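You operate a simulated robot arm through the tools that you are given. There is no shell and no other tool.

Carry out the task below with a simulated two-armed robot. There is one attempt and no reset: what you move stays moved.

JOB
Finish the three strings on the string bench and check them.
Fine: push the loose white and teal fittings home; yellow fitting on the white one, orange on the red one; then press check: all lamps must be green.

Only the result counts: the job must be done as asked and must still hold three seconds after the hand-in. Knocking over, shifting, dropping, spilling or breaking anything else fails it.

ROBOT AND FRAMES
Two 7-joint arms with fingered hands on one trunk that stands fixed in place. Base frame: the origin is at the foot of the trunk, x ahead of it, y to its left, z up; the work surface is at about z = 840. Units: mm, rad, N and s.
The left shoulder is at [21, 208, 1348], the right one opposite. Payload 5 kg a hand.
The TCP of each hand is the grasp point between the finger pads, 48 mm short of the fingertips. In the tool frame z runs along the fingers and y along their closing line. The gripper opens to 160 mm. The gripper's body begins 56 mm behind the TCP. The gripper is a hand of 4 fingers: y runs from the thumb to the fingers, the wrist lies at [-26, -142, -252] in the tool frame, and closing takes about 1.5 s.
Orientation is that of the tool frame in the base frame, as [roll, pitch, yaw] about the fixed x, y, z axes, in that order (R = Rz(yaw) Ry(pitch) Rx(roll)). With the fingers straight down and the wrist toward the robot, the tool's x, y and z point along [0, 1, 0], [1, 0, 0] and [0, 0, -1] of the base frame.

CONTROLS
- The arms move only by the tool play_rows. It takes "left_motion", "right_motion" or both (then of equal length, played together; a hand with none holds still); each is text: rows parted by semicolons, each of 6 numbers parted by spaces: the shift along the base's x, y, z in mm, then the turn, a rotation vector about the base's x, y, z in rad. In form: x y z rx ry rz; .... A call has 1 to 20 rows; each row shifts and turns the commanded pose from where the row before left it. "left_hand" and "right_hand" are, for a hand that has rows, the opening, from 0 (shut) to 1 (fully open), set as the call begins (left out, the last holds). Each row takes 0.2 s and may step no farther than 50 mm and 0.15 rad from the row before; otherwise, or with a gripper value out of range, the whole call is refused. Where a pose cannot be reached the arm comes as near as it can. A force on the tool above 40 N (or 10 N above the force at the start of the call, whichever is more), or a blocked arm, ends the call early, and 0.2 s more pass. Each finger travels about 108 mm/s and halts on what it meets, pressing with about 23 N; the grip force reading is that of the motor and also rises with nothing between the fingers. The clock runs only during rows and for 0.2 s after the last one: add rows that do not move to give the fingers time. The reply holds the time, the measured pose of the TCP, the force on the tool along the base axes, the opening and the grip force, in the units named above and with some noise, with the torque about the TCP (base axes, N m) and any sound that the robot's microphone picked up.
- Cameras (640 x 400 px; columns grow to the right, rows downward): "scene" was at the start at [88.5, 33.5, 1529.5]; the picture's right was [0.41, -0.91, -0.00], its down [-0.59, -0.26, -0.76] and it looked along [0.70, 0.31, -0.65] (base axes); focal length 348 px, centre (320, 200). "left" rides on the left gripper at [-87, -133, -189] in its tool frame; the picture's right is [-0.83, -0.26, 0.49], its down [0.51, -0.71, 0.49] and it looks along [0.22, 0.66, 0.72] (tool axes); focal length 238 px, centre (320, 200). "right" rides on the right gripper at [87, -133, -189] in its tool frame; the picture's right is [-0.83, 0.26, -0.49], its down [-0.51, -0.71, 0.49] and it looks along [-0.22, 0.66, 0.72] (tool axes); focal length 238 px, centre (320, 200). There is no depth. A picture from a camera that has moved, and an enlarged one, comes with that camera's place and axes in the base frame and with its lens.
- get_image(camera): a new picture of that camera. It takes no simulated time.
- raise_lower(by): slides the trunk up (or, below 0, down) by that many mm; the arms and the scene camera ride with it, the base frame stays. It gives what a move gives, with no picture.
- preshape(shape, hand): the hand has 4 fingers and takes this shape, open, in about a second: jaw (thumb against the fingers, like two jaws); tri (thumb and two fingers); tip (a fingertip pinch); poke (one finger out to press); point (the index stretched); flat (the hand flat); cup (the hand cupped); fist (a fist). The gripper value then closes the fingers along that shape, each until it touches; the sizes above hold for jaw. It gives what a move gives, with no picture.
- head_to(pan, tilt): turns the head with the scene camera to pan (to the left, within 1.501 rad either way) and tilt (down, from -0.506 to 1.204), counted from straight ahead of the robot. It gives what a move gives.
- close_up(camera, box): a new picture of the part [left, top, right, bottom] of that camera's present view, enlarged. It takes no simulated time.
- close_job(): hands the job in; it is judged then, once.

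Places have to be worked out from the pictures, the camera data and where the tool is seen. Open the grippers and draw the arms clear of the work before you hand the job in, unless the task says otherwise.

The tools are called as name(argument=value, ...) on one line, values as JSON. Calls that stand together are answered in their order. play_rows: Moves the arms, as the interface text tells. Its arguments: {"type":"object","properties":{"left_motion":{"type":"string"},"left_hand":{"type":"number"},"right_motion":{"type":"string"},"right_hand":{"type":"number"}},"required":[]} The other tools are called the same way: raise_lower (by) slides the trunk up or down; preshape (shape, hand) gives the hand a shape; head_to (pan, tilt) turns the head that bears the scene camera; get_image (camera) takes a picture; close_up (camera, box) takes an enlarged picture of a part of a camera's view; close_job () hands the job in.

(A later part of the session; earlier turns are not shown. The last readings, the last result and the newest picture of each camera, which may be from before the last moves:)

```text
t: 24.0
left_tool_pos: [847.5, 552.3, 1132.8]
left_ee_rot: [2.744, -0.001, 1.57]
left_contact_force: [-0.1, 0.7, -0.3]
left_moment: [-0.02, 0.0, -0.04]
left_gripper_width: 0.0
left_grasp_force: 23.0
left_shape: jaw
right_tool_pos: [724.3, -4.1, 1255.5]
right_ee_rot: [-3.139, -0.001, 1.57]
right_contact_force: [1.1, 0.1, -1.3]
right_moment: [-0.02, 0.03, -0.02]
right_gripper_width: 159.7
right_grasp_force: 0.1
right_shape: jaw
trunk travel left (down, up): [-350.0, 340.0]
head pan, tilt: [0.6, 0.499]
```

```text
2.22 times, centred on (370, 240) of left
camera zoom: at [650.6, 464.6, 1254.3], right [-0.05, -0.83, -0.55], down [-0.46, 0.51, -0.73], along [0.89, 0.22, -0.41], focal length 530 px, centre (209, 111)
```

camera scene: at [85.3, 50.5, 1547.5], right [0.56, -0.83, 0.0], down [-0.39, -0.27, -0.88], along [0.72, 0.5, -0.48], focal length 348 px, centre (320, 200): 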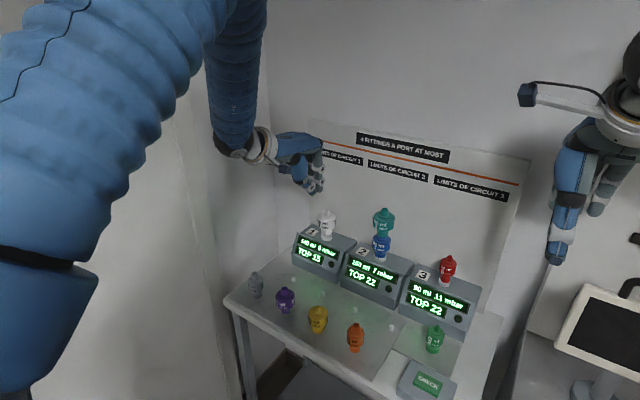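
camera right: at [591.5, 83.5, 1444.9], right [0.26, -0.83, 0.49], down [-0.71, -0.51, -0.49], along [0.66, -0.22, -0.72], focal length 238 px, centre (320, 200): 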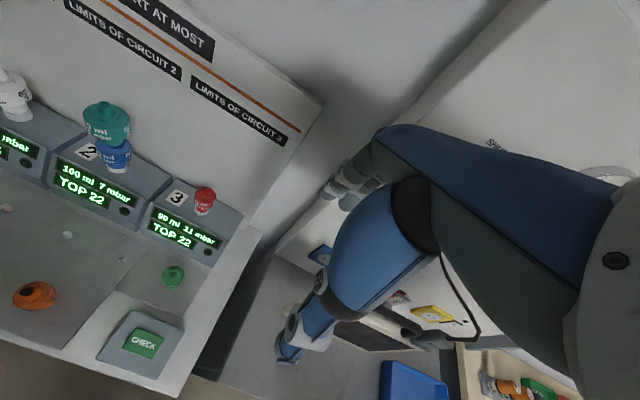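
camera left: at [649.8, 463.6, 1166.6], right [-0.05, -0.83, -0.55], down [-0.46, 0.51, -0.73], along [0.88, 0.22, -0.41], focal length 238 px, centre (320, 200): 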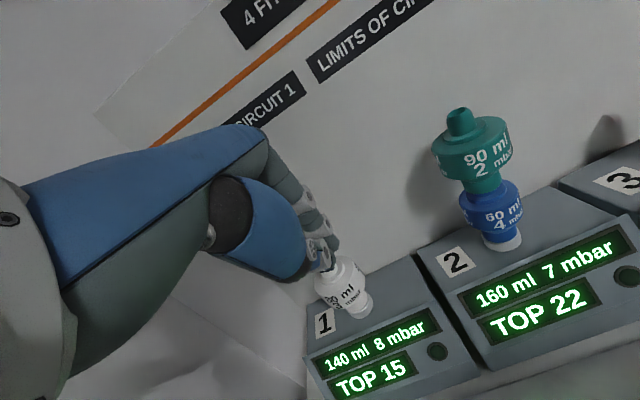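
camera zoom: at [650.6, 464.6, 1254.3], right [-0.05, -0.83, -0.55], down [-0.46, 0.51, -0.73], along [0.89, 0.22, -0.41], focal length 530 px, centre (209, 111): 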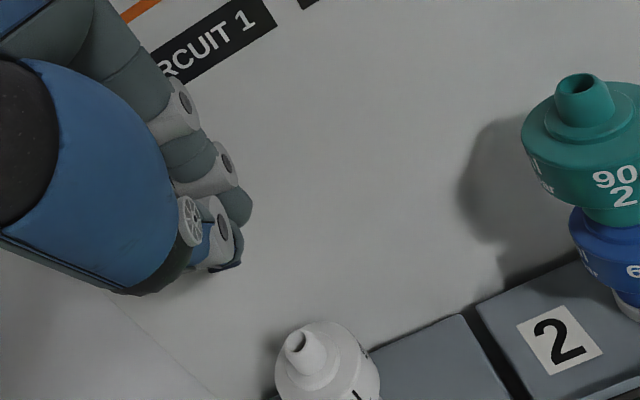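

White's top is now at z≈1003, 8 mm lower than before and seated. Next I raise the hand and carry it over the teal fitting (axis ≈[861,367], top ≈1073).

play_rows(left_motion="0 0 20 0 0 0; 0 0 18 0 0 0; 0 -24 0 0 0 0; 0 -24 0 0 0 0; 0 -24 0 0 0 0; 0 -24 0 0 0 0; 0 -24 0 0 0 0; 0 -24 0 0 0 0; 0 -24 0 0 0 0; 0 -24 0 0 0 0; 0 0 0 0 0 0")

close_up(camera="scene", box=[300, 130, 460, 270])

close_up(camera="left", box=[190, 150, 430, 310])

```text
t: 26.4
left_tool_pos: [847.5, 358.9, 1166.5]
left_ee_rot: [2.74, 0.001, 1.568]
left_contact_force: [0.6, 0.9, -1.0]
left_moment: [-0.03, -0.05, -0.05]
left_gripper_width: 0.0
left_grasp_force: 23.0
left_shape: jaw
right_tool_pos: [724.5, -2.4, 1256.7]
right_ee_rot: [3.14, 0.0, 1.571]
right_contact_force: [-1.1, 1.1, -0.2]
right_moment: [-0.07, 0.04, -0.01]
right_gripper_width: 159.6
right_grasp_force: 0.1
right_shape: jaw
trunk travel left (down, up): [-350.0, 340.0]
head pan, tilt: [0.6, 0.499]
```

```text
2.86 times, centred on (380, 200) of scene
camera zoom: at [86.2, 51.4, 1547.4], right [0.57, -0.82, 0.0], down [-0.4, -0.27, -0.88], along [0.72, 0.5, -0.48], focal length 994 px, centre (149, 200)
```

zoom: 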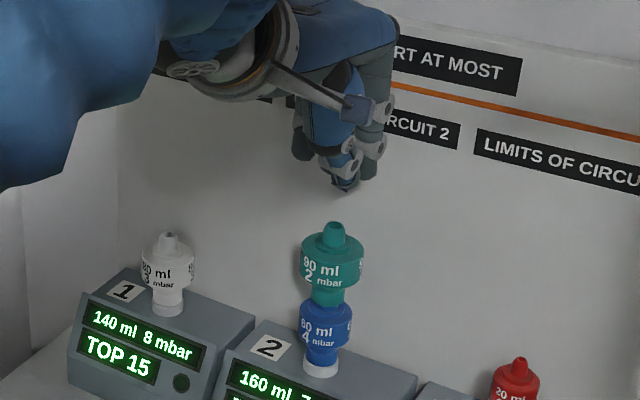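

```text
2.50 times, centred on (310, 230) of left
camera zoom: at [650.5, 272.6, 1289.0], right [-0.05, -0.83, -0.55], down [-0.46, 0.51, -0.73], along [0.89, 0.22, -0.41], focal length 596 px, centre (345, 125)
```

zoom: 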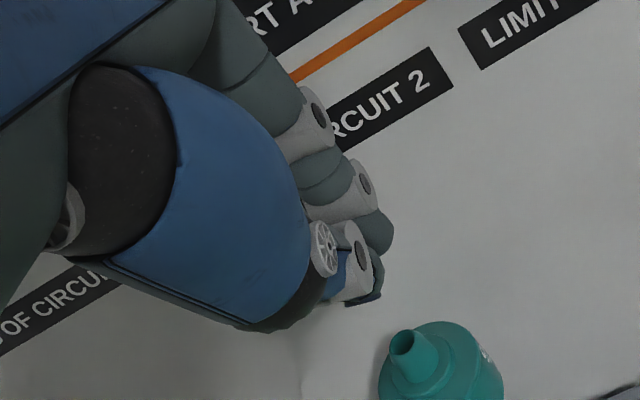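

Teal's top lines up below the thumb tip ([861,368]). I descend to just above it and then slowly press.

play_rows(left_motion="0 0 -12 0 0 0; 0 0 -12 0 0 0; 0 0 -12 0 0 0; 0 0 -6 0 0 0; 0 0 -1.5 0 0 0; 0 0 -1.5 0 0 0; 0 0 -1.5 0 0 0; 0 0 -1.5 0 0 0; 0 0 -1.5 0 0 0; 0 0 -1.5 0 0 0; 0 0 0 0 0 0")

close_up(camera="scene", box=[330, 160, 430, 260])

close_up(camera="left", box=[250, 190, 410, 310])

```text
t: 28.8
left_tool_pos: [847.7, 359.3, 1118.3]
left_ee_rot: [2.74, 0.0, 1.567]
left_contact_force: [0.2, -0.7, 0.1]
left_moment: [0.0, -0.01, 0.01]
left_gripper_width: 0.0
left_grasp_force: 23.0
left_shape: jaw
right_tool_pos: [725.5, -3.4, 1256.3]
right_ee_rot: [-3.141, 0.0, 1.57]
right_contact_force: [0.2, -0.1, 0.1]
right_moment: [0.02, 0.01, -0.01]
right_gripper_width: 159.8
right_grasp_force: 0.1
right_shape: jaw
trunk travel left (down, up): [-350.0, 340.0]
head pan, tilt: [0.6, 0.499]
```

```text
4.00 times, centred on (380, 210) of scene
camera zoom: at [86.1, 50.4, 1547.4], right [0.56, -0.83, 0.0], down [-0.4, -0.27, -0.88], along [0.72, 0.5, -0.48], focal length 1391 px, centre (80, 160)
```

zoom: 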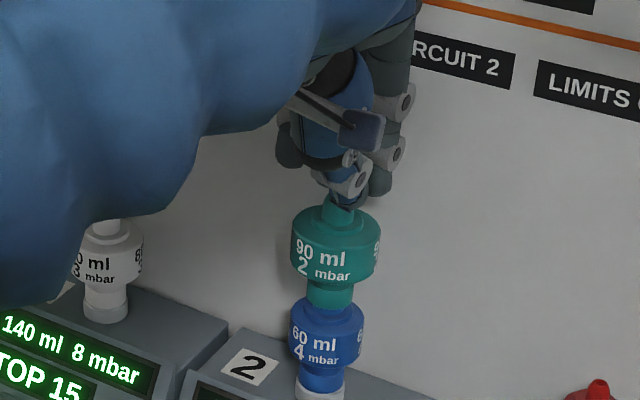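

```text
3.33 times, centred on (330, 250) of left
camera zoom: at [650.8, 272.1, 1240.2], right [-0.05, -0.83, -0.55], down [-0.46, 0.51, -0.73], along [0.89, 0.22, -0.41], focal length 794 px, centre (287, 33)
```

zoom: 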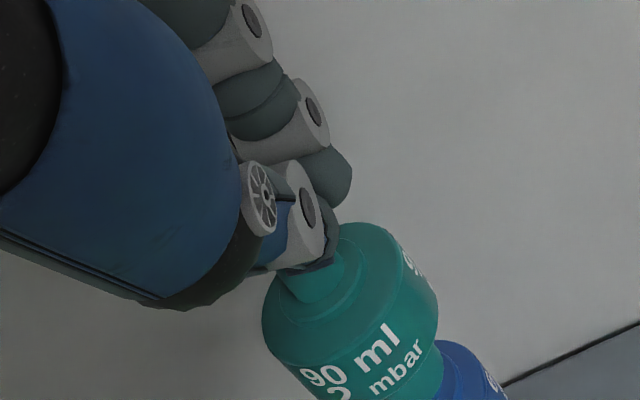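

The thumb tip appears a few millimetres to the right of teal's cone, so I shift +3.5 mm in y and keep pressing down slowly.

play_rows(left_motion="-1 3.5 0 0 0 0; 0 0 -1.5 0 0 0; 0 0 -1.5 0 0 0; 0 0 -1.5 0 0 0; 0 0 -1.5 0 0 0; 0 0 -1.5 0 0 0; 0 0 -1.5 0 0 0; 0 0 -1.5 0 0 0; 0 0 -1.5 0 0 0; 0 0 -1.5 0 0 0; 0 0 -1.5 0 0 0")

close_up(camera="scene", box=[330, 160, 430, 260])

close_up(camera="left", box=[250, 190, 410, 310])

```text
t: 31.2
left_tool_pos: [846.7, 362.9, 1107.9]
left_ee_rot: [2.737, 0.0, 1.569]
left_contact_force: [-3.6, -1.2, 16.3]
left_moment: [0.14, -0.08, 0.03]
left_gripper_width: 0.0
left_grasp_force: 23.4
left_shape: jaw
right_tool_pos: [721.2, -3.0, 1258.0]
right_ee_rot: [3.141, -0.001, 1.57]
right_contact_force: [-0.4, 0.1, -0.3]
right_moment: [-0.05, 0.03, 0.02]
right_gripper_width: 159.5
right_grasp_force: 0.1
right_shape: jaw
trunk travel left (down, up): [-350.0, 340.0]
head pan, tilt: [0.6, 0.499]
```

```text
4.00 times, centred on (380, 210) of scene
camera zoom: at [84.5, 49.8, 1547.7], right [0.56, -0.83, 0.0], down [-0.39, -0.27, -0.88], along [0.72, 0.5, -0.48], focal length 1391 px, centre (80, 160)
```

zoom: 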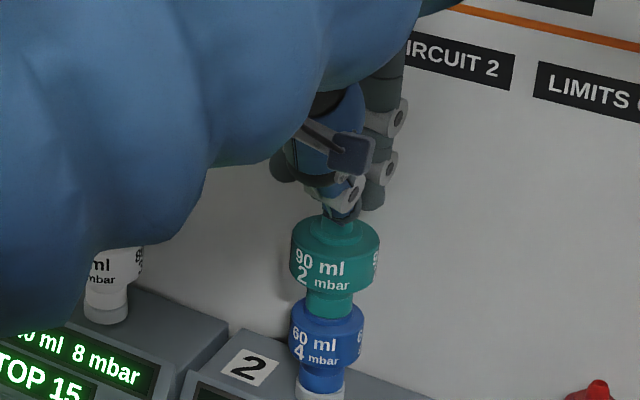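

```text
3.33 times, centred on (330, 250) of left
camera zoom: at [649.3, 275.5, 1228.1], right [-0.05, -0.83, -0.55], down [-0.46, 0.51, -0.73], along [0.89, 0.22, -0.41], focal length 794 px, centre (287, 33)
```

zoom: 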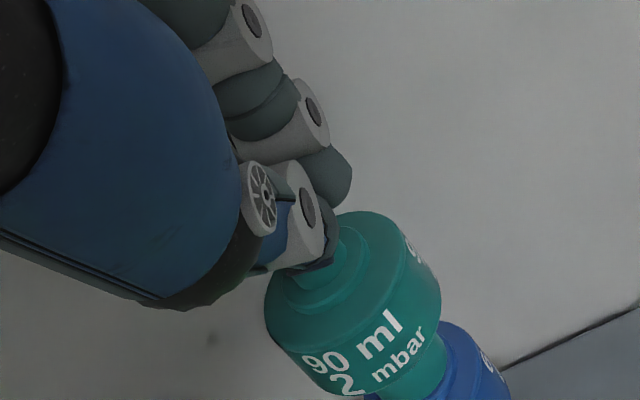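

Teal has moved down with about 16 N; I press on to the limit.

play_rows(left_motion="0 0 -1 0 0 0; 0 0 -1 0 0 0; 0 0 -1 0 0 0; 0 0 -1 0 0 0; 0 0 -1 0 0 0; 0 0 -1 0 0 0; 0 0 -1 0 0 0; 0 0 -1 0 0 0; 0 0 -1 0 0 0; 0 0 -1 0 0 0")

close_up(camera="scene", box=[330, 160, 430, 260])

close_up(camera="left", box=[250, 190, 410, 310])

```text
t: 32.4
left_tool_pos: [848.6, 362.5, 1107.9]
left_ee_rot: [2.73, -0.002, 1.567]
left_contact_force: [-10.7, -2.8, 19.7]
left_moment: [-0.01, 0.28, -0.02]
left_gripper_width: 0.0
left_grasp_force: 23.0
left_shape: jaw
right_tool_pos: [723.2, -4.1, 1257.6]
right_ee_rot: [3.141, -0.001, 1.571]
right_contact_force: [-0.1, 0.0, -0.2]
right_moment: [-0.03, 0.07, -0.03]
right_gripper_width: 159.6
right_grasp_force: 0.0
right_shape: jaw
trunk travel left (down, up): [-350.0, 340.0]
head pan, tilt: [0.6, 0.499]
stopped in row 5 (left hand): the force on the tool passed its limit at 41 N (the readings are from after the stop); the commanded pose is now the measured one
```

```text
4.00 times, centred on (380, 210) of scene
camera zoom: at [84.8, 49.9, 1547.3], right [0.56, -0.83, 0.0], down [-0.39, -0.27, -0.88], along [0.72, 0.5, -0.48], focal length 1391 px, centre (80, 160)
```

zoom: 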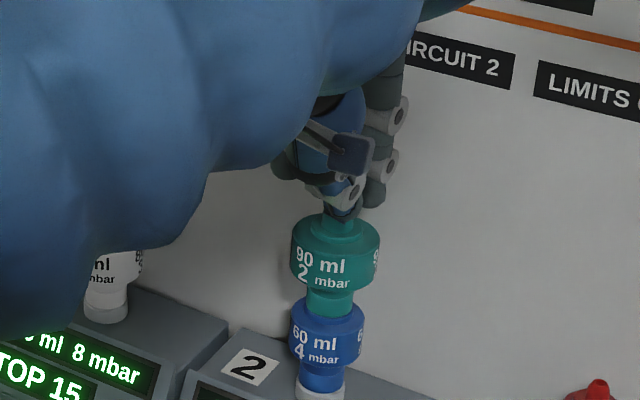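

```text
3.33 times, centred on (330, 250) of left
camera zoom: at [650.7, 276.1, 1226.7], right [-0.04, -0.83, -0.55], down [-0.45, 0.51, -0.73], along [0.89, 0.22, -0.4], focal length 794 px, centre (287, 33)
```

zoom: 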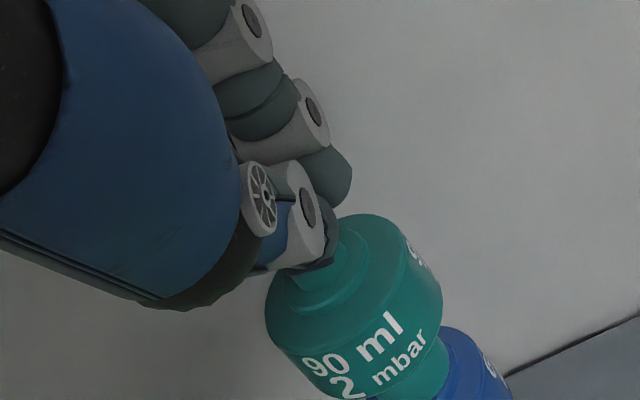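

The 41 N limit was reached; I lift off straight up and check the teal/blue joint.

play_rows(left_motion="0 0 4 0 0 0; 0 0 8 0 0 0; 0 0 15 0 0 0; 0 0 20 0 0 0; 0 0 20 0 0 0; 0 15 0 0 0 0; 0 25 0 0 0 0; 0 30 0 0 0 0; 0 30 0 0 0 0; 0 0 0 0 0 0")

head_to(pan=0.417, tilt=0.702)

get_image(camera="scene")

close_up(camera="scene", box=[235, 120, 345, 190])

close_up(camera="right", box=[0, 60, 260, 222])

```text
t: 34.6
left_tool_pos: [847.5, 462.0, 1172.3]
left_ee_rot: [2.735, 0.0, 1.568]
left_contact_force: [0.5, -0.8, 0.3]
left_moment: [0.09, 0.0, 0.06]
left_gripper_width: 0.0
left_grasp_force: 22.2
left_shape: jaw
right_tool_pos: [724.4, -4.5, 1256.2]
right_ee_rot: [3.141, 0.0, 1.57]
right_contact_force: [-0.1, -0.2, -0.3]
right_moment: [0.07, -0.01, 0.02]
right_gripper_width: 159.5
right_grasp_force: 0.0
right_shape: jaw
trunk travel left (down, up): [-350.0, 340.0]
head pan, tilt: [0.6, 0.499]
```

```text
t: 35.3
left_tool_pos: [847.6, 463.1, 1171.6]
left_ee_rot: [2.736, 0.002, 1.57]
left_contact_force: [-0.1, 0.6, -0.8]
left_moment: [-0.03, 0.02, -0.01]
left_gripper_width: 0.0
left_grasp_force: 22.4
left_shape: jaw
right_tool_pos: [723.6, -3.0, 1255.2]
right_ee_rot: [-3.14, -0.002, 1.57]
right_contact_force: [-0.4, -0.1, -0.3]
right_moment: [-0.02, -0.01, 0.0]
right_gripper_width: 159.3
right_grasp_force: 0.0
right_shape: jaw
trunk travel left (down, up): [-350.0, 340.0]
head pan, tilt: [0.417, 0.702]
```

```text
taken
camera scene: at [88.7, 33.8, 1529.6], right [0.41, -0.91, 0.0], down [-0.59, -0.26, -0.76], along [0.7, 0.31, -0.65], focal length 348 px, centre (320, 200)
```

scene: 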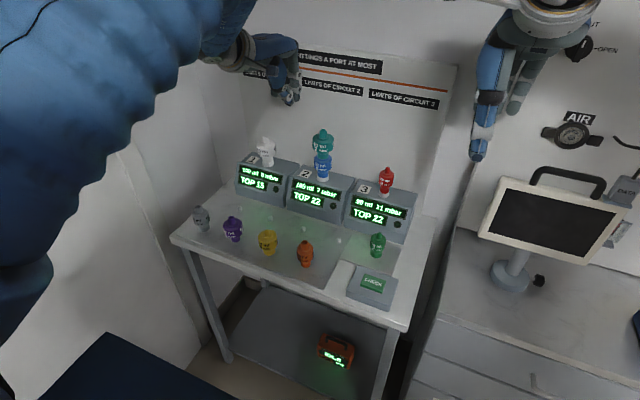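

```text
5.71 times, centred on (290, 155) of scene
camera zoom: at [88.7, 33.8, 1529.6], right [0.41, -0.91, 0.0], down [-0.59, -0.26, -0.76], along [0.7, 0.31, -0.65], focal length 1987 px, centre (491, 457)
```

zoom: 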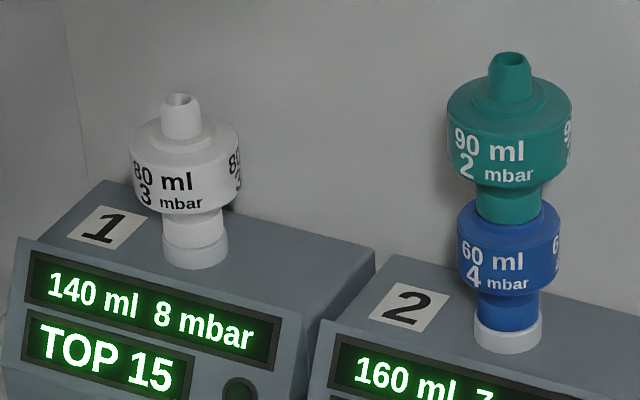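

```text
2.46 times, centred on (130, 141) of right
camera zoom: at [592.4, 83.8, 1444.4], right [0.26, -0.83, 0.49], down [-0.71, -0.51, -0.49], along [0.66, -0.22, -0.72], focal length 587 px, centre (788, 345)
```

zoom: 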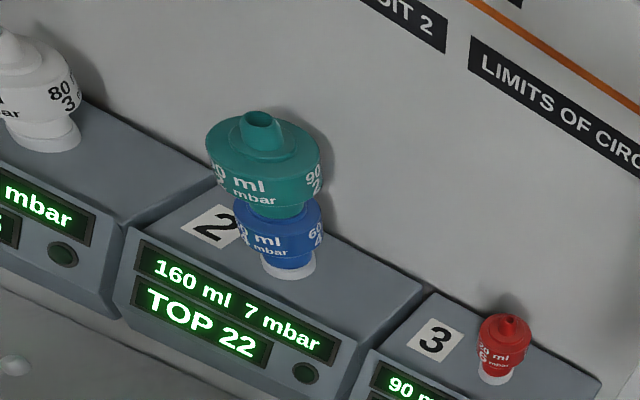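

Both white and teal have dropped about 8 mm and sit square. Before picking yellow I need the board's distance precisely, so I zoom on the same label from scene and right cameras.

close_up(camera="right", box=[60, 0, 330, 150])

close_up(camera="scene", box=[300, 60, 460, 160])

close_up(camera="scene", box=[230, 30, 330, 120])

get_image(camera="left")

```text
2.37 times, centred on (195, 75) of right
camera zoom: at [592.4, 83.8, 1444.4], right [0.26, -0.83, 0.49], down [-0.71, -0.51, -0.49], along [0.66, -0.22, -0.72], focal length 565 px, centre (616, 496)
```

zoom: 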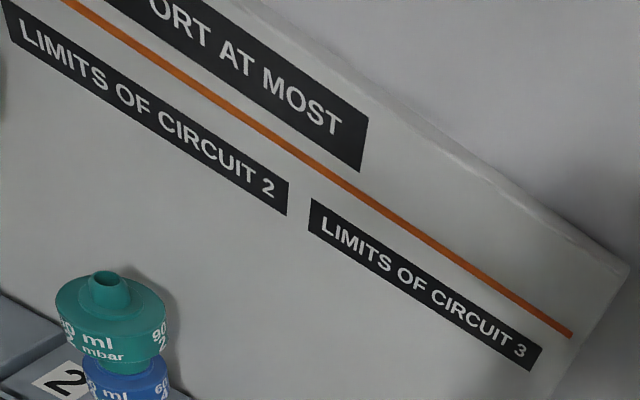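

```text
4.00 times, centred on (380, 110) of scene
camera zoom: at [88.7, 33.8, 1529.6], right [0.41, -0.91, 0.0], down [-0.59, -0.26, -0.76], along [0.7, 0.31, -0.65], focal length 1391 px, centre (80, 560)
```

zoom: 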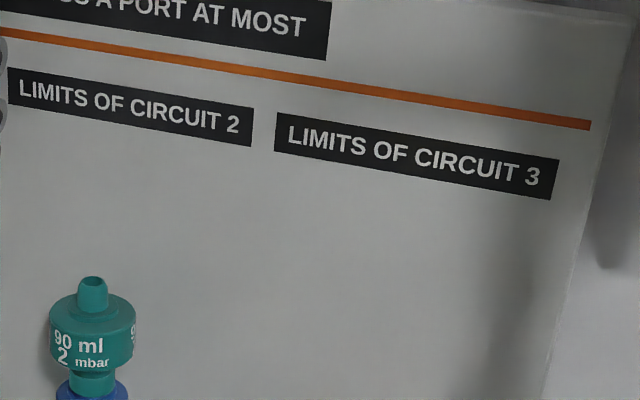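

```text
4.44 times, centred on (280, 75) of scene
camera zoom: at [88.7, 33.8, 1529.6], right [0.41, -0.91, 0.0], down [-0.59, -0.26, -0.76], along [0.7, 0.31, -0.65], focal length 1546 px, centre (498, 756)
```

zoom: 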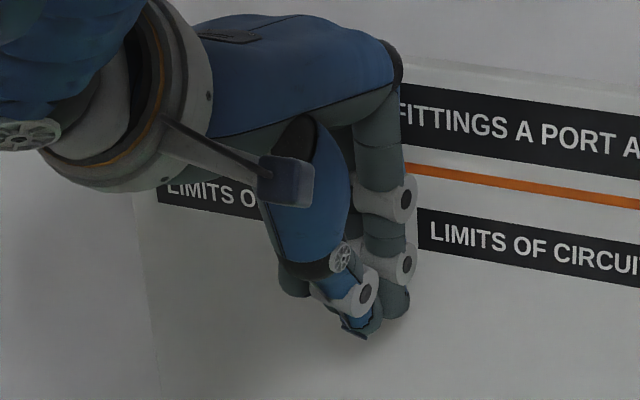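

```text
taken
camera left: at [650.1, 376.4, 1291.9], right [-0.05, -0.83, -0.55], down [-0.46, 0.51, -0.73], along [0.89, 0.22, -0.4], focal length 238 px, centre (320, 200)
```

left: 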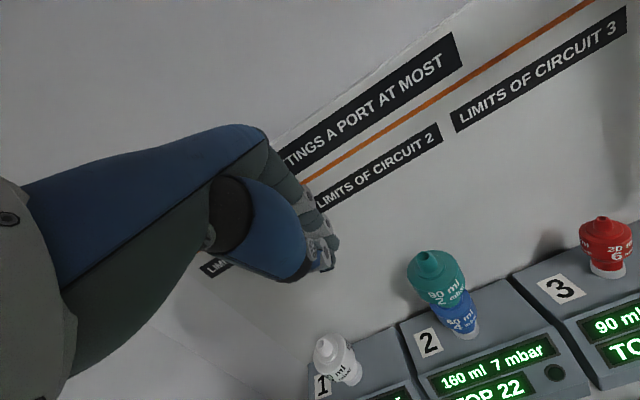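

Triangulating the label gives the board at x≈920–926, i.e. ~60 mm behind the port axes, so a tilt of only 0.2 rad will do and grips straighter. I retreat over yellow, reducing the tilt and opening the hand to ~96 mm.

play_rows(left_motion="-20 0 0 0 0 0; -20 0 0 0 0 0; -20 0 0 0 0.02 0; -20 -4 -12 0 0.02 0; -20 -5 -14 0 0.02 0; -20 -5 -14 0 0.02 0; -20 -5 -14 0 0.02 0; -20 -5 -14 0 0.02 0; -20 -5 -14 0 0.02 0; -20 -5 -14 0 0.02 0; -20 -4 -14 0 0.02 0; -20 -4 -12 0 0.02 0; 0 0 0 0 0.005 0", left_hand=0.6)

get_image(camera="scene")

get_image(camera="left")

get_image(camera="right")

```text
t: 38.1
left_tool_pos: [608.1, 420.9, 1047.9]
left_ee_rot: [2.941, 0.001, 1.566]
left_contact_force: [0.4, 1.6, 0.0]
left_moment: [-0.02, 0.01, -0.01]
left_gripper_width: 96.0
left_grasp_force: 0.1
left_shape: jaw
right_tool_pos: [725.6, -2.8, 1256.6]
right_ee_rot: [3.14, 0.001, 1.57]
right_contact_force: [-1.1, -0.2, -0.1]
right_moment: [0.0, 0.05, 0.0]
right_gripper_width: 159.5
right_grasp_force: 0.1
right_shape: jaw
trunk travel left (down, up): [-350.0, 340.0]
head pan, tilt: [0.417, 0.702]
```

```text
taken
camera scene: at [88.8, 33.5, 1529.6], right [0.41, -0.91, 0.0], down [-0.59, -0.26, -0.76], along [0.7, 0.31, -0.65], focal length 348 px, centre (320, 200)
```

scene: 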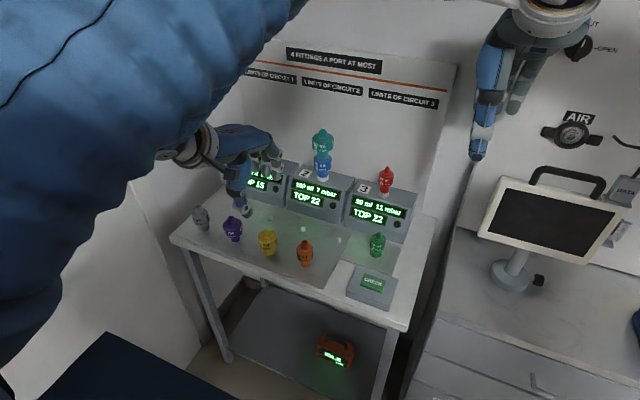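

```text
taken
camera left: at [439.2, 334.1, 1206.4], right [-0.16, -0.83, -0.53], down [-0.6, 0.51, -0.62], along [0.79, 0.22, -0.58], focal length 238 px, centre (320, 200)
```

left: 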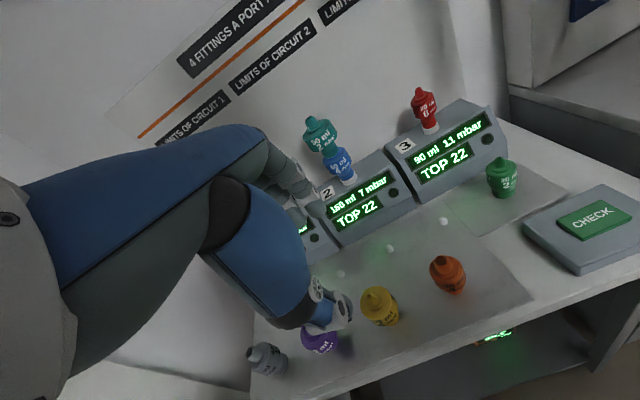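

```text
taken
camera right: at [592.5, 83.5, 1444.4], right [0.26, -0.83, 0.49], down [-0.71, -0.51, -0.49], along [0.66, -0.22, -0.72], focal length 238 px, centre (320, 200)
```

right: 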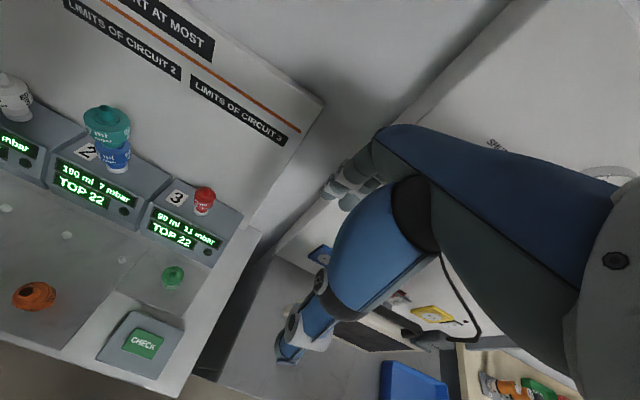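

Left hand is above yellow with no reach issue. I turn the right hand about 0.75 rad left so its camera can serve as a side view of the whole bench.

play_rows(right_motion="-10 0 0 0 0 0.15; -10 0 0 0 0 0.15; -10 0 0 0 0 0.15; -10 0 0 0 0 0.15; -10 0 0 0 0 0.15; 0 0 0 0 0 0")

get_image(camera="right")

close_up(camera="left", box=[240, 200, 480, 390])

close_up(camera="scene", box=[180, 110, 340, 270])

```text
t: 39.5
left_tool_pos: [607.4, 420.7, 1047.9]
left_ee_rot: [2.94, -0.001, 1.568]
left_contact_force: [-0.7, -1.0, 0.8]
left_moment: [0.0, -0.04, -0.03]
left_gripper_width: 96.0
left_grasp_force: 0.1
left_shape: jaw
right_tool_pos: [673.0, -3.0, 1256.5]
right_ee_rot: [-3.141, 0.001, 2.323]
right_contact_force: [-1.3, 0.8, 0.9]
right_moment: [-0.05, -0.01, 0.0]
right_gripper_width: 159.8
right_grasp_force: 0.1
right_shape: jaw
trunk travel left (down, up): [-350.0, 340.0]
head pan, tilt: [0.417, 0.702]
```

```text
taken
camera right: at [517.6, -29.4, 1444.7], right [0.76, -0.43, 0.49], down [-0.17, -0.85, -0.49], along [0.63, 0.29, -0.72], focal length 238 px, centre (320, 200)
```

right: 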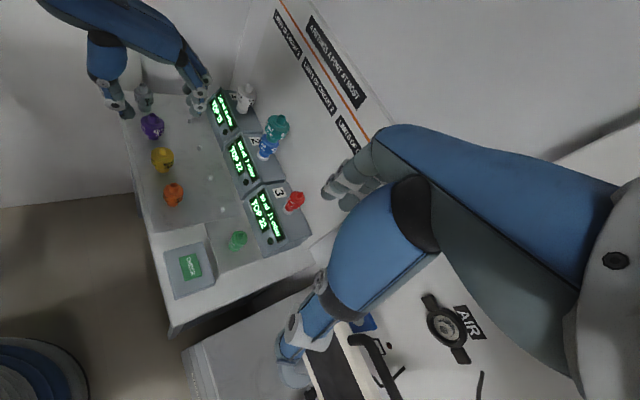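

```text
2.11 times, centred on (360, 295) of left
camera zoom: at [438.9, 334.5, 1206.6], right [-0.16, -0.83, -0.53], down [-0.6, 0.51, -0.62], along [0.79, 0.22, -0.58], focal length 502 px, centre (236, 0)
```

zoom: 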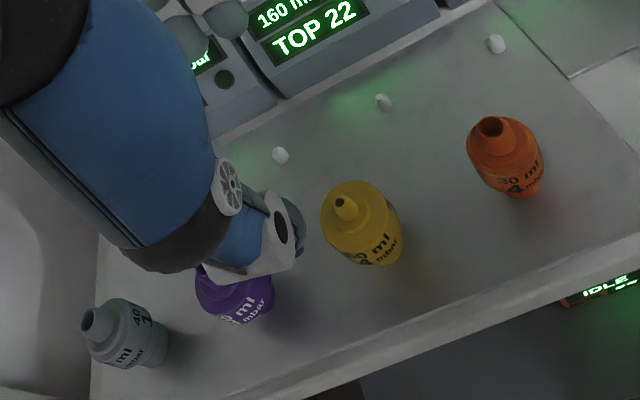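

```text
2.50 times, centred on (260, 190) of scene
camera zoom: at [88.3, 33.8, 1529.6], right [0.41, -0.91, 0.0], down [-0.59, -0.26, -0.76], along [0.7, 0.31, -0.65], focal length 869 px, centre (470, 225)
```

zoom: 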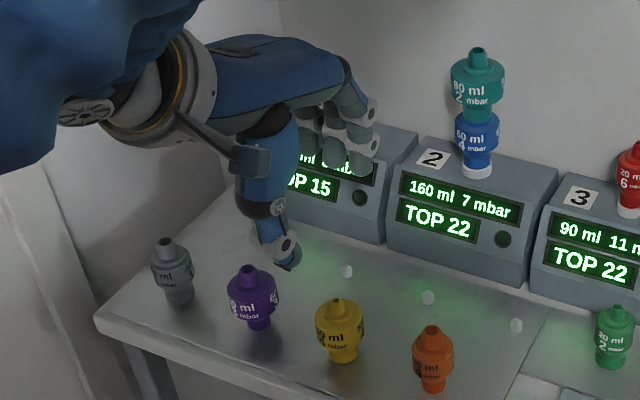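

The side view works. I descend to just above yellow's top (fingertips still clear) and compare alignment.

play_rows(left_motion="0 0 -20 0 0 0; 0 0 -20 0 0 0; 0 0 -20 0 0 0; 0 0 -20 0 0 0; 0 0 0 0 0 0")

close_up(camera="left", box=[200, 150, 480, 350])

close_up(camera="scene", box=[200, 150, 320, 270])

close_up(camera="right", box=[80, 60, 260, 220])

```text
t: 40.7
left_tool_pos: [608.9, 421.1, 968.8]
left_ee_rot: [2.94, 0.0, 1.568]
left_contact_force: [0.4, -0.1, -0.7]
left_moment: [0.02, -0.01, 0.03]
left_gripper_width: 96.0
left_grasp_force: 0.0
left_shape: jaw
right_tool_pos: [672.3, -2.1, 1256.1]
right_ee_rot: [3.141, 0.0, 2.321]
right_contact_force: [-0.5, -0.5, -0.6]
right_moment: [0.03, -0.01, -0.02]
right_gripper_width: 159.8
right_grasp_force: 0.1
right_shape: jaw
trunk travel left (down, up): [-350.0, 340.0]
head pan, tilt: [0.417, 0.702]
```

```text
2.00 times, centred on (340, 250) of left
camera zoom: at [439.9, 334.1, 1126.4], right [-0.16, -0.83, -0.53], down [-0.6, 0.51, -0.62], along [0.79, 0.22, -0.58], focal length 477 px, centre (280, 100)
```

zoom: 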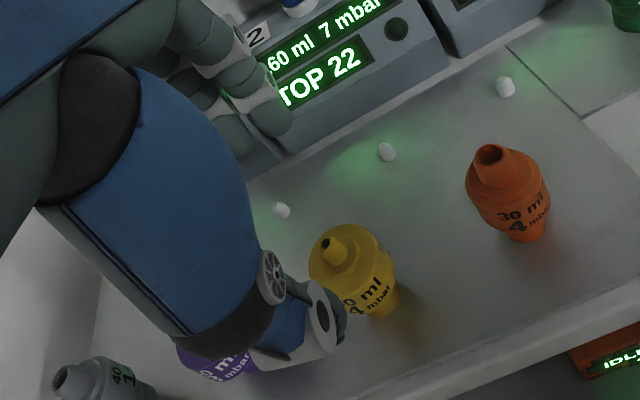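

```text
3.33 times, centred on (260, 210) of scene
camera zoom: at [88.1, 33.0, 1529.7], right [0.41, -0.91, 0.0], down [-0.59, -0.26, -0.76], along [0.7, 0.31, -0.65], focal length 1159 px, centre (520, 167)
```

zoom: 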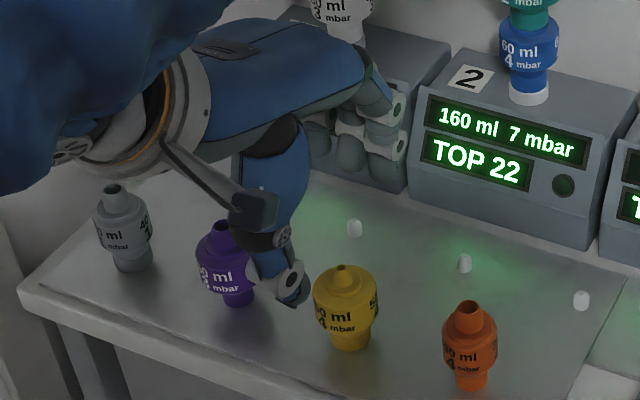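

```text
2.50 times, centred on (170, 140) of right
camera zoom: at [517.6, -30.0, 1444.7], right [0.76, -0.43, 0.49], down [-0.17, -0.85, -0.49], along [0.63, 0.29, -0.72], focal length 596 px, centre (695, 350)
```

zoom: 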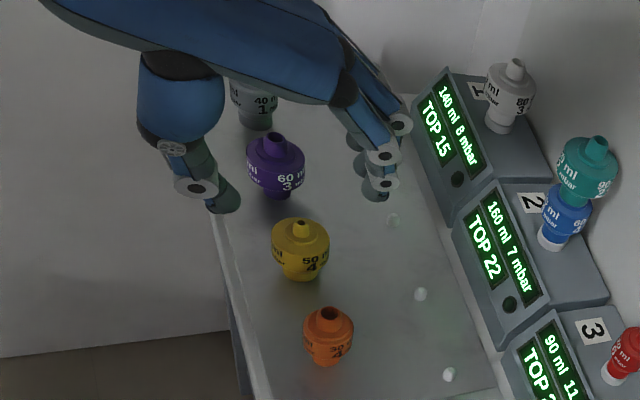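

Triangulating: thumb tip at [556,424,902], index tip at [676,405,940], yellow at about [615,418]; so the jaws straddle it. I shift −2 mm in y and descend to TCP z≈877.

play_rows(left_motion="0 -2 -15 0 0 0; 0 0 -15 0 0 0; 0 0 -15 0 0 0; 0 0 -15 0 0 0; 0 0 -12 0 0 0; 0 0 -10 0 0 0; 0 0 -10 0 0 0; 0 0 0 0 0 0")

close_up(camera="left", box=[200, 150, 480, 350])

close_up(camera="scene", box=[220, 190, 320, 270])

close_up(camera="right", box=[100, 90, 240, 210])

```text
t: 42.5
left_tool_pos: [608.0, 419.1, 875.5]
left_ee_rot: [2.941, 0.0, 1.567]
left_contact_force: [-0.3, -0.8, 0.0]
left_moment: [0.02, -0.01, 0.0]
left_gripper_width: 96.0
left_grasp_force: 0.1
left_shape: jaw
right_tool_pos: [673.4, -3.4, 1255.9]
right_ee_rot: [-3.141, -0.001, 2.322]
right_contact_force: [0.8, 0.5, -0.7]
right_moment: [0.02, -0.02, -0.02]
right_gripper_width: 160.0
right_grasp_force: 0.1
right_shape: jaw
trunk travel left (down, up): [-350.0, 340.0]
head pan, tilt: [0.417, 0.702]
```

```text
2.00 times, centred on (340, 250) of left
camera zoom: at [439.8, 332.1, 1034.3], right [-0.16, -0.83, -0.53], down [-0.6, 0.51, -0.62], along [0.79, 0.22, -0.58], focal length 477 px, centre (280, 100)
```

zoom: 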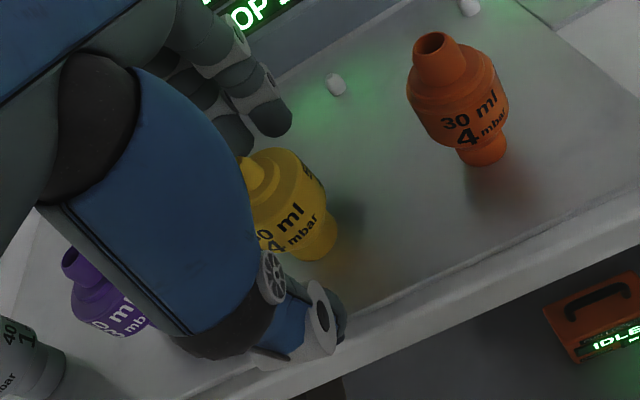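

```text
5.00 times, centred on (270, 230) of scene
camera zoom: at [88.3, 33.2, 1529.6], right [0.41, -0.91, 0.0], down [-0.59, -0.26, -0.76], along [0.7, 0.31, -0.65], focal length 1739 px, centre (570, 50)
```

zoom: 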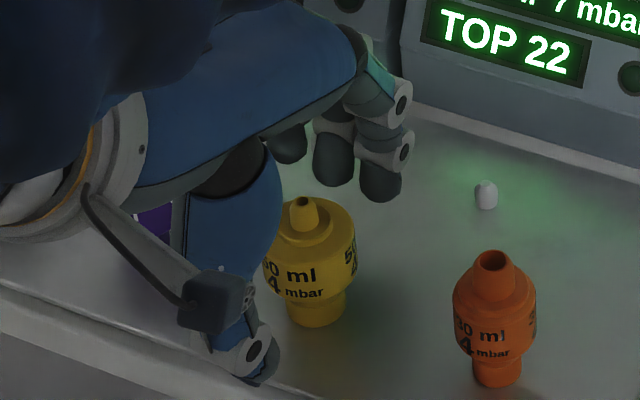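

```text
3.33 times, centred on (170, 150) of right
camera zoom: at [517.9, -29.8, 1444.5], right [0.76, -0.43, 0.49], down [-0.17, -0.85, -0.49], along [0.63, 0.29, -0.72], focal length 794 px, centre (820, 367)
```

zoom: 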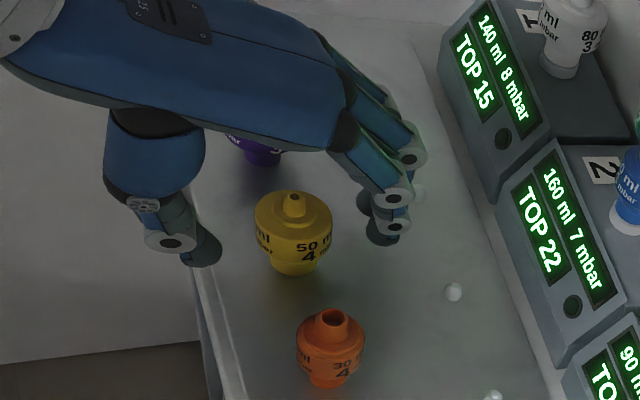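

Yellow sits midway between thumb and fingers in the side view. I close the hand on it.

play_rows(left_motion="0 0 0 0 0 0; 0 0 0 0 0 0; 0 0 0 0 0 0; 0 0 0 0 0 0; 0 0 0 0 0 0; 0 0 0 0 0 0; 0 0 0 0 0 0", left_hand=0)

close_up(camera="left", box=[200, 150, 480, 350])

close_up(camera="scene", box=[220, 190, 320, 270])

close_up(camera="right", box=[100, 90, 240, 210])

```text
t: 44.1
left_tool_pos: [607.8, 420.6, 876.1]
left_ee_rot: [2.94, -0.001, 1.569]
left_contact_force: [-0.6, 0.4, 1.3]
left_moment: [0.0, -0.02, 0.0]
left_gripper_width: 41.1
left_grasp_force: 22.7
left_shape: jaw
right_tool_pos: [673.0, -3.9, 1255.4]
right_ee_rot: [-3.139, -0.001, 2.319]
right_contact_force: [-0.4, -0.1, -0.4]
right_moment: [-0.01, -0.03, -0.01]
right_gripper_width: 159.9
right_grasp_force: 0.0
right_shape: jaw
trunk travel left (down, up): [-350.0, 340.0]
head pan, tilt: [0.417, 0.702]
```

```text
2.00 times, centred on (340, 250) of left
camera zoom: at [439.9, 332.3, 1034.3], right [-0.16, -0.83, -0.53], down [-0.6, 0.51, -0.62], along [0.79, 0.22, -0.58], focal length 477 px, centre (280, 100)
```

zoom: 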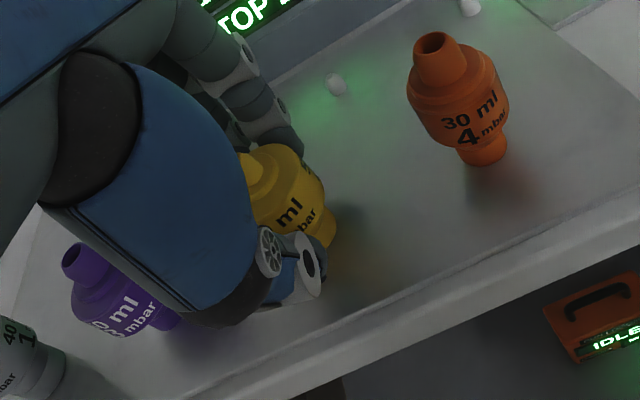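

```text
5.00 times, centred on (270, 230) of scene
camera zoom: at [88.6, 33.4, 1529.6], right [0.41, -0.91, 0.0], down [-0.59, -0.26, -0.76], along [0.7, 0.31, -0.65], focal length 1739 px, centre (570, 50)
```

zoom: 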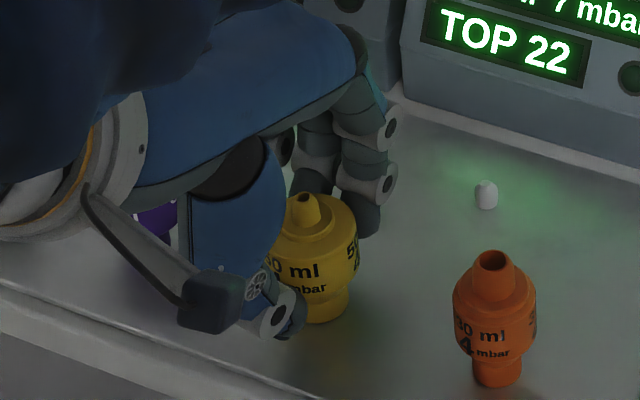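

```text
3.33 times, centred on (170, 150) of right
camera zoom: at [518.2, -29.7, 1444.4], right [0.76, -0.43, 0.49], down [-0.17, -0.85, -0.49], along [0.63, 0.29, -0.72], focal length 794 px, centre (820, 367)
```

zoom: 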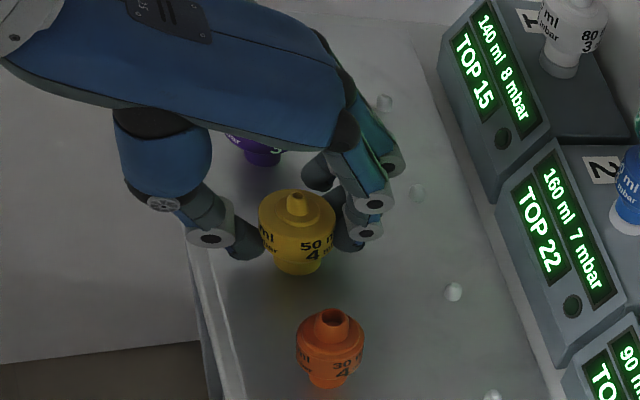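

Gripped at 41 mm with yellow still upright. I lift it 100 mm slowly and check whether it tilts in the hand.

play_rows(left_motion="0 0 5 0 0 0; 0 0 10 0 0 0; 0 0 15 0 0 0; 0 0 20 0 0 0; 0 0 25 0 0 0; 0 0 25 0 0 0; 0 0 0 0 0 0; 0 0 0 0 0 0")

close_up(camera="left", box=[200, 150, 480, 350])

close_up(camera="scene", box=[220, 160, 320, 240])

close_up(camera="right", box=[80, 50, 220, 170])

```text
t: 45.9
left_tool_pos: [607.7, 419.4, 977.7]
left_ee_rot: [2.94, 0.001, 1.57]
left_contact_force: [-0.1, -0.2, -0.3]
left_moment: [0.01, -0.01, 0.04]
left_gripper_width: 40.9
left_grasp_force: 23.2
left_shape: jaw
right_tool_pos: [674.5, -2.5, 1256.5]
right_ee_rot: [3.141, -0.001, 2.321]
right_contact_force: [-0.1, -0.1, 0.1]
right_moment: [0.0, -0.02, 0.01]
right_gripper_width: 159.6
right_grasp_force: 0.1
right_shape: jaw
trunk travel left (down, up): [-350.0, 340.0]
head pan, tilt: [0.417, 0.702]
```

```text
2.00 times, centred on (340, 250) of left
camera zoom: at [439.0, 332.1, 1134.7], right [-0.16, -0.83, -0.53], down [-0.6, 0.51, -0.62], along [0.79, 0.22, -0.58], focal length 477 px, centre (280, 100)
```

zoom: 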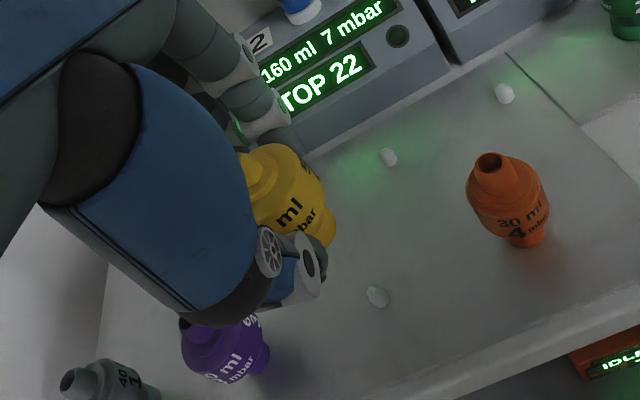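

```text
5.00 times, centred on (270, 200) of scene
camera zoom: at [88.2, 33.1, 1529.6], right [0.41, -0.91, 0.0], down [-0.59, -0.26, -0.76], along [0.7, 0.31, -0.65], focal length 1739 px, centre (570, 200)
```

zoom: 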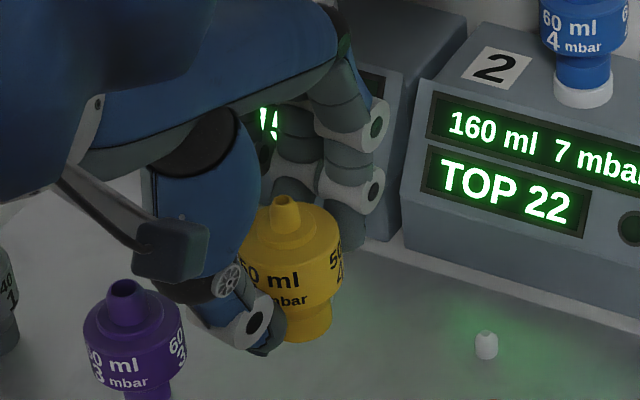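

```text
3.33 times, centred on (150, 110) of right
camera zoom: at [517.8, -29.9, 1444.5], right [0.76, -0.43, 0.49], down [-0.17, -0.85, -0.49], along [0.63, 0.29, -0.72], focal length 794 px, centre (887, 500)
```

zoom: 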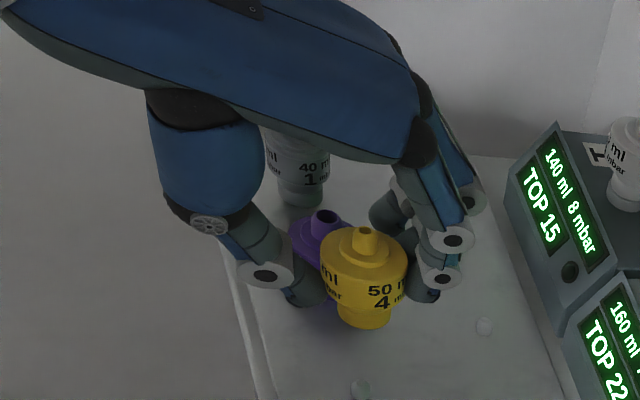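

Yellow hangs upright, its top at about TCP+[6,-3,+13]. I raise it, move left to white's y, then forward to just short of port 1.

play_rows(left_motion="0 0 25 0 0 0; 0 0 25 0 0 0; 0 0 25 0 0 0; 0 0 25 0 0 0; 0 23 20 0 0 0; 0 23 15 0 0 0; 0 23 0 0 0 0; 0 23 0 0 0 0; 0 23 0 0 0 0; 20 23 0 0 0 0; 20 0 0 0 0 0; 20 0 0 0 0 0; 20 0 0 0 0 0; 20 0 0 0 0 0; 20 0 0 0 0 0; 20 0 0 0 0 0; 20 0 0 0 0 0; 20 0 0 0 0 0; 20 0 0 0 0 0; 0 0 0 0 0 0")

get_image(camera="scene")

close_up(camera="left", box=[200, 150, 480, 350])

close_up(camera="scene", box=[210, 90, 350, 200])

close_up(camera="right", box=[140, 30, 300, 170])

```text
t: 50.1
left_tool_pos: [807.2, 558.2, 1112.7]
left_ee_rot: [2.942, -0.001, 1.568]
left_contact_force: [-0.7, -1.4, 0.0]
left_moment: [0.04, 0.01, 0.02]
left_gripper_width: 40.9
left_grasp_force: 23.5
left_shape: jaw
right_tool_pos: [672.6, -2.3, 1256.4]
right_ee_rot: [-3.14, -0.001, 2.32]
right_contact_force: [-0.5, -0.6, 0.1]
right_moment: [-0.02, 0.0, -0.02]
right_gripper_width: 159.7
right_grasp_force: 0.0
right_shape: jaw
trunk travel left (down, up): [-350.0, 340.0]
head pan, tilt: [0.417, 0.702]
```

```text
taken
camera scene: at [88.2, 33.3, 1529.6], right [0.41, -0.91, 0.0], down [-0.59, -0.26, -0.76], along [0.7, 0.31, -0.65], focal length 348 px, centre (320, 200)
```

scene: 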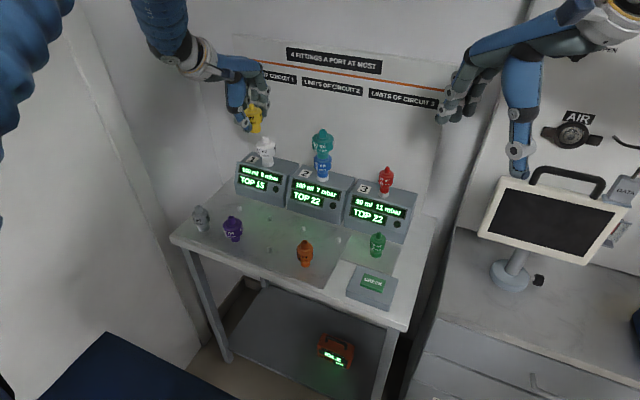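

```text
2.00 times, centred on (340, 250) of left
camera zoom: at [639.1, 470.5, 1270.8], right [-0.16, -0.83, -0.53], down [-0.6, 0.51, -0.62], along [0.79, 0.22, -0.58], focal length 477 px, centre (280, 100)
```

zoom: 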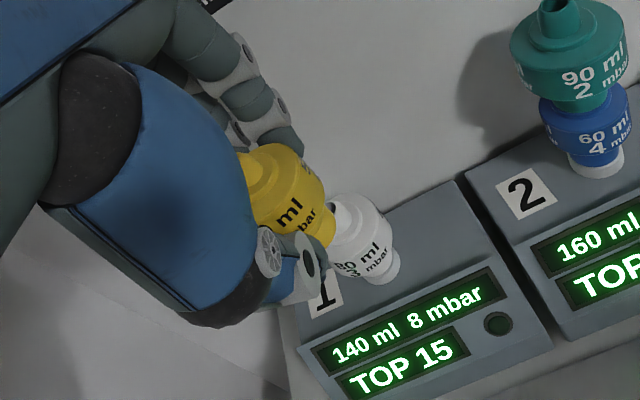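

```text
3.64 times, centred on (280, 145) of scene
camera zoom: at [88.2, 33.3, 1529.6], right [0.41, -0.91, 0.0], down [-0.59, -0.26, -0.76], along [0.7, 0.31, -0.65], focal length 1265 px, centre (466, 400)
```

zoom: 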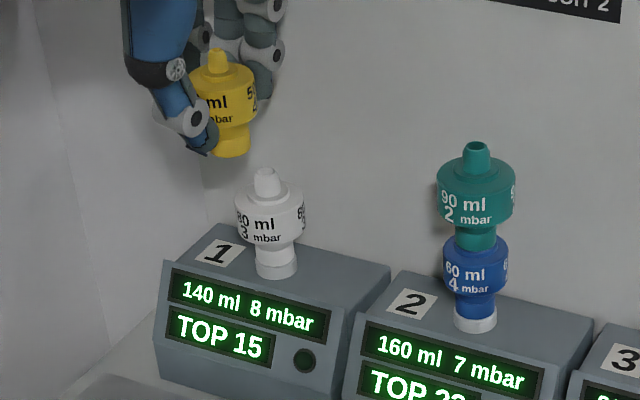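

```text
2.86 times, centred on (220, 100) of right
camera zoom: at [517.7, -29.7, 1444.6], right [0.76, -0.43, 0.49], down [-0.17, -0.85, -0.49], along [0.63, 0.29, -0.72], focal length 681 px, centre (606, 486)
```

zoom: 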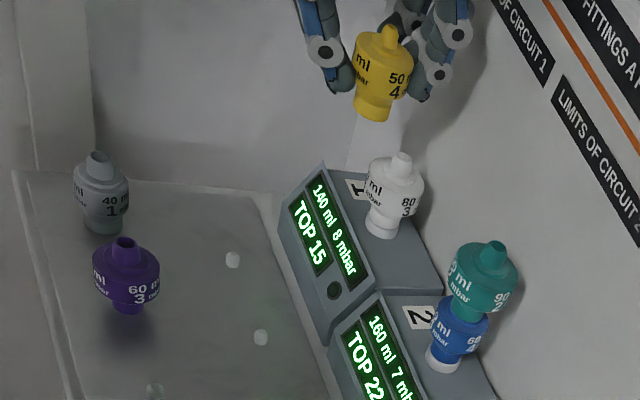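

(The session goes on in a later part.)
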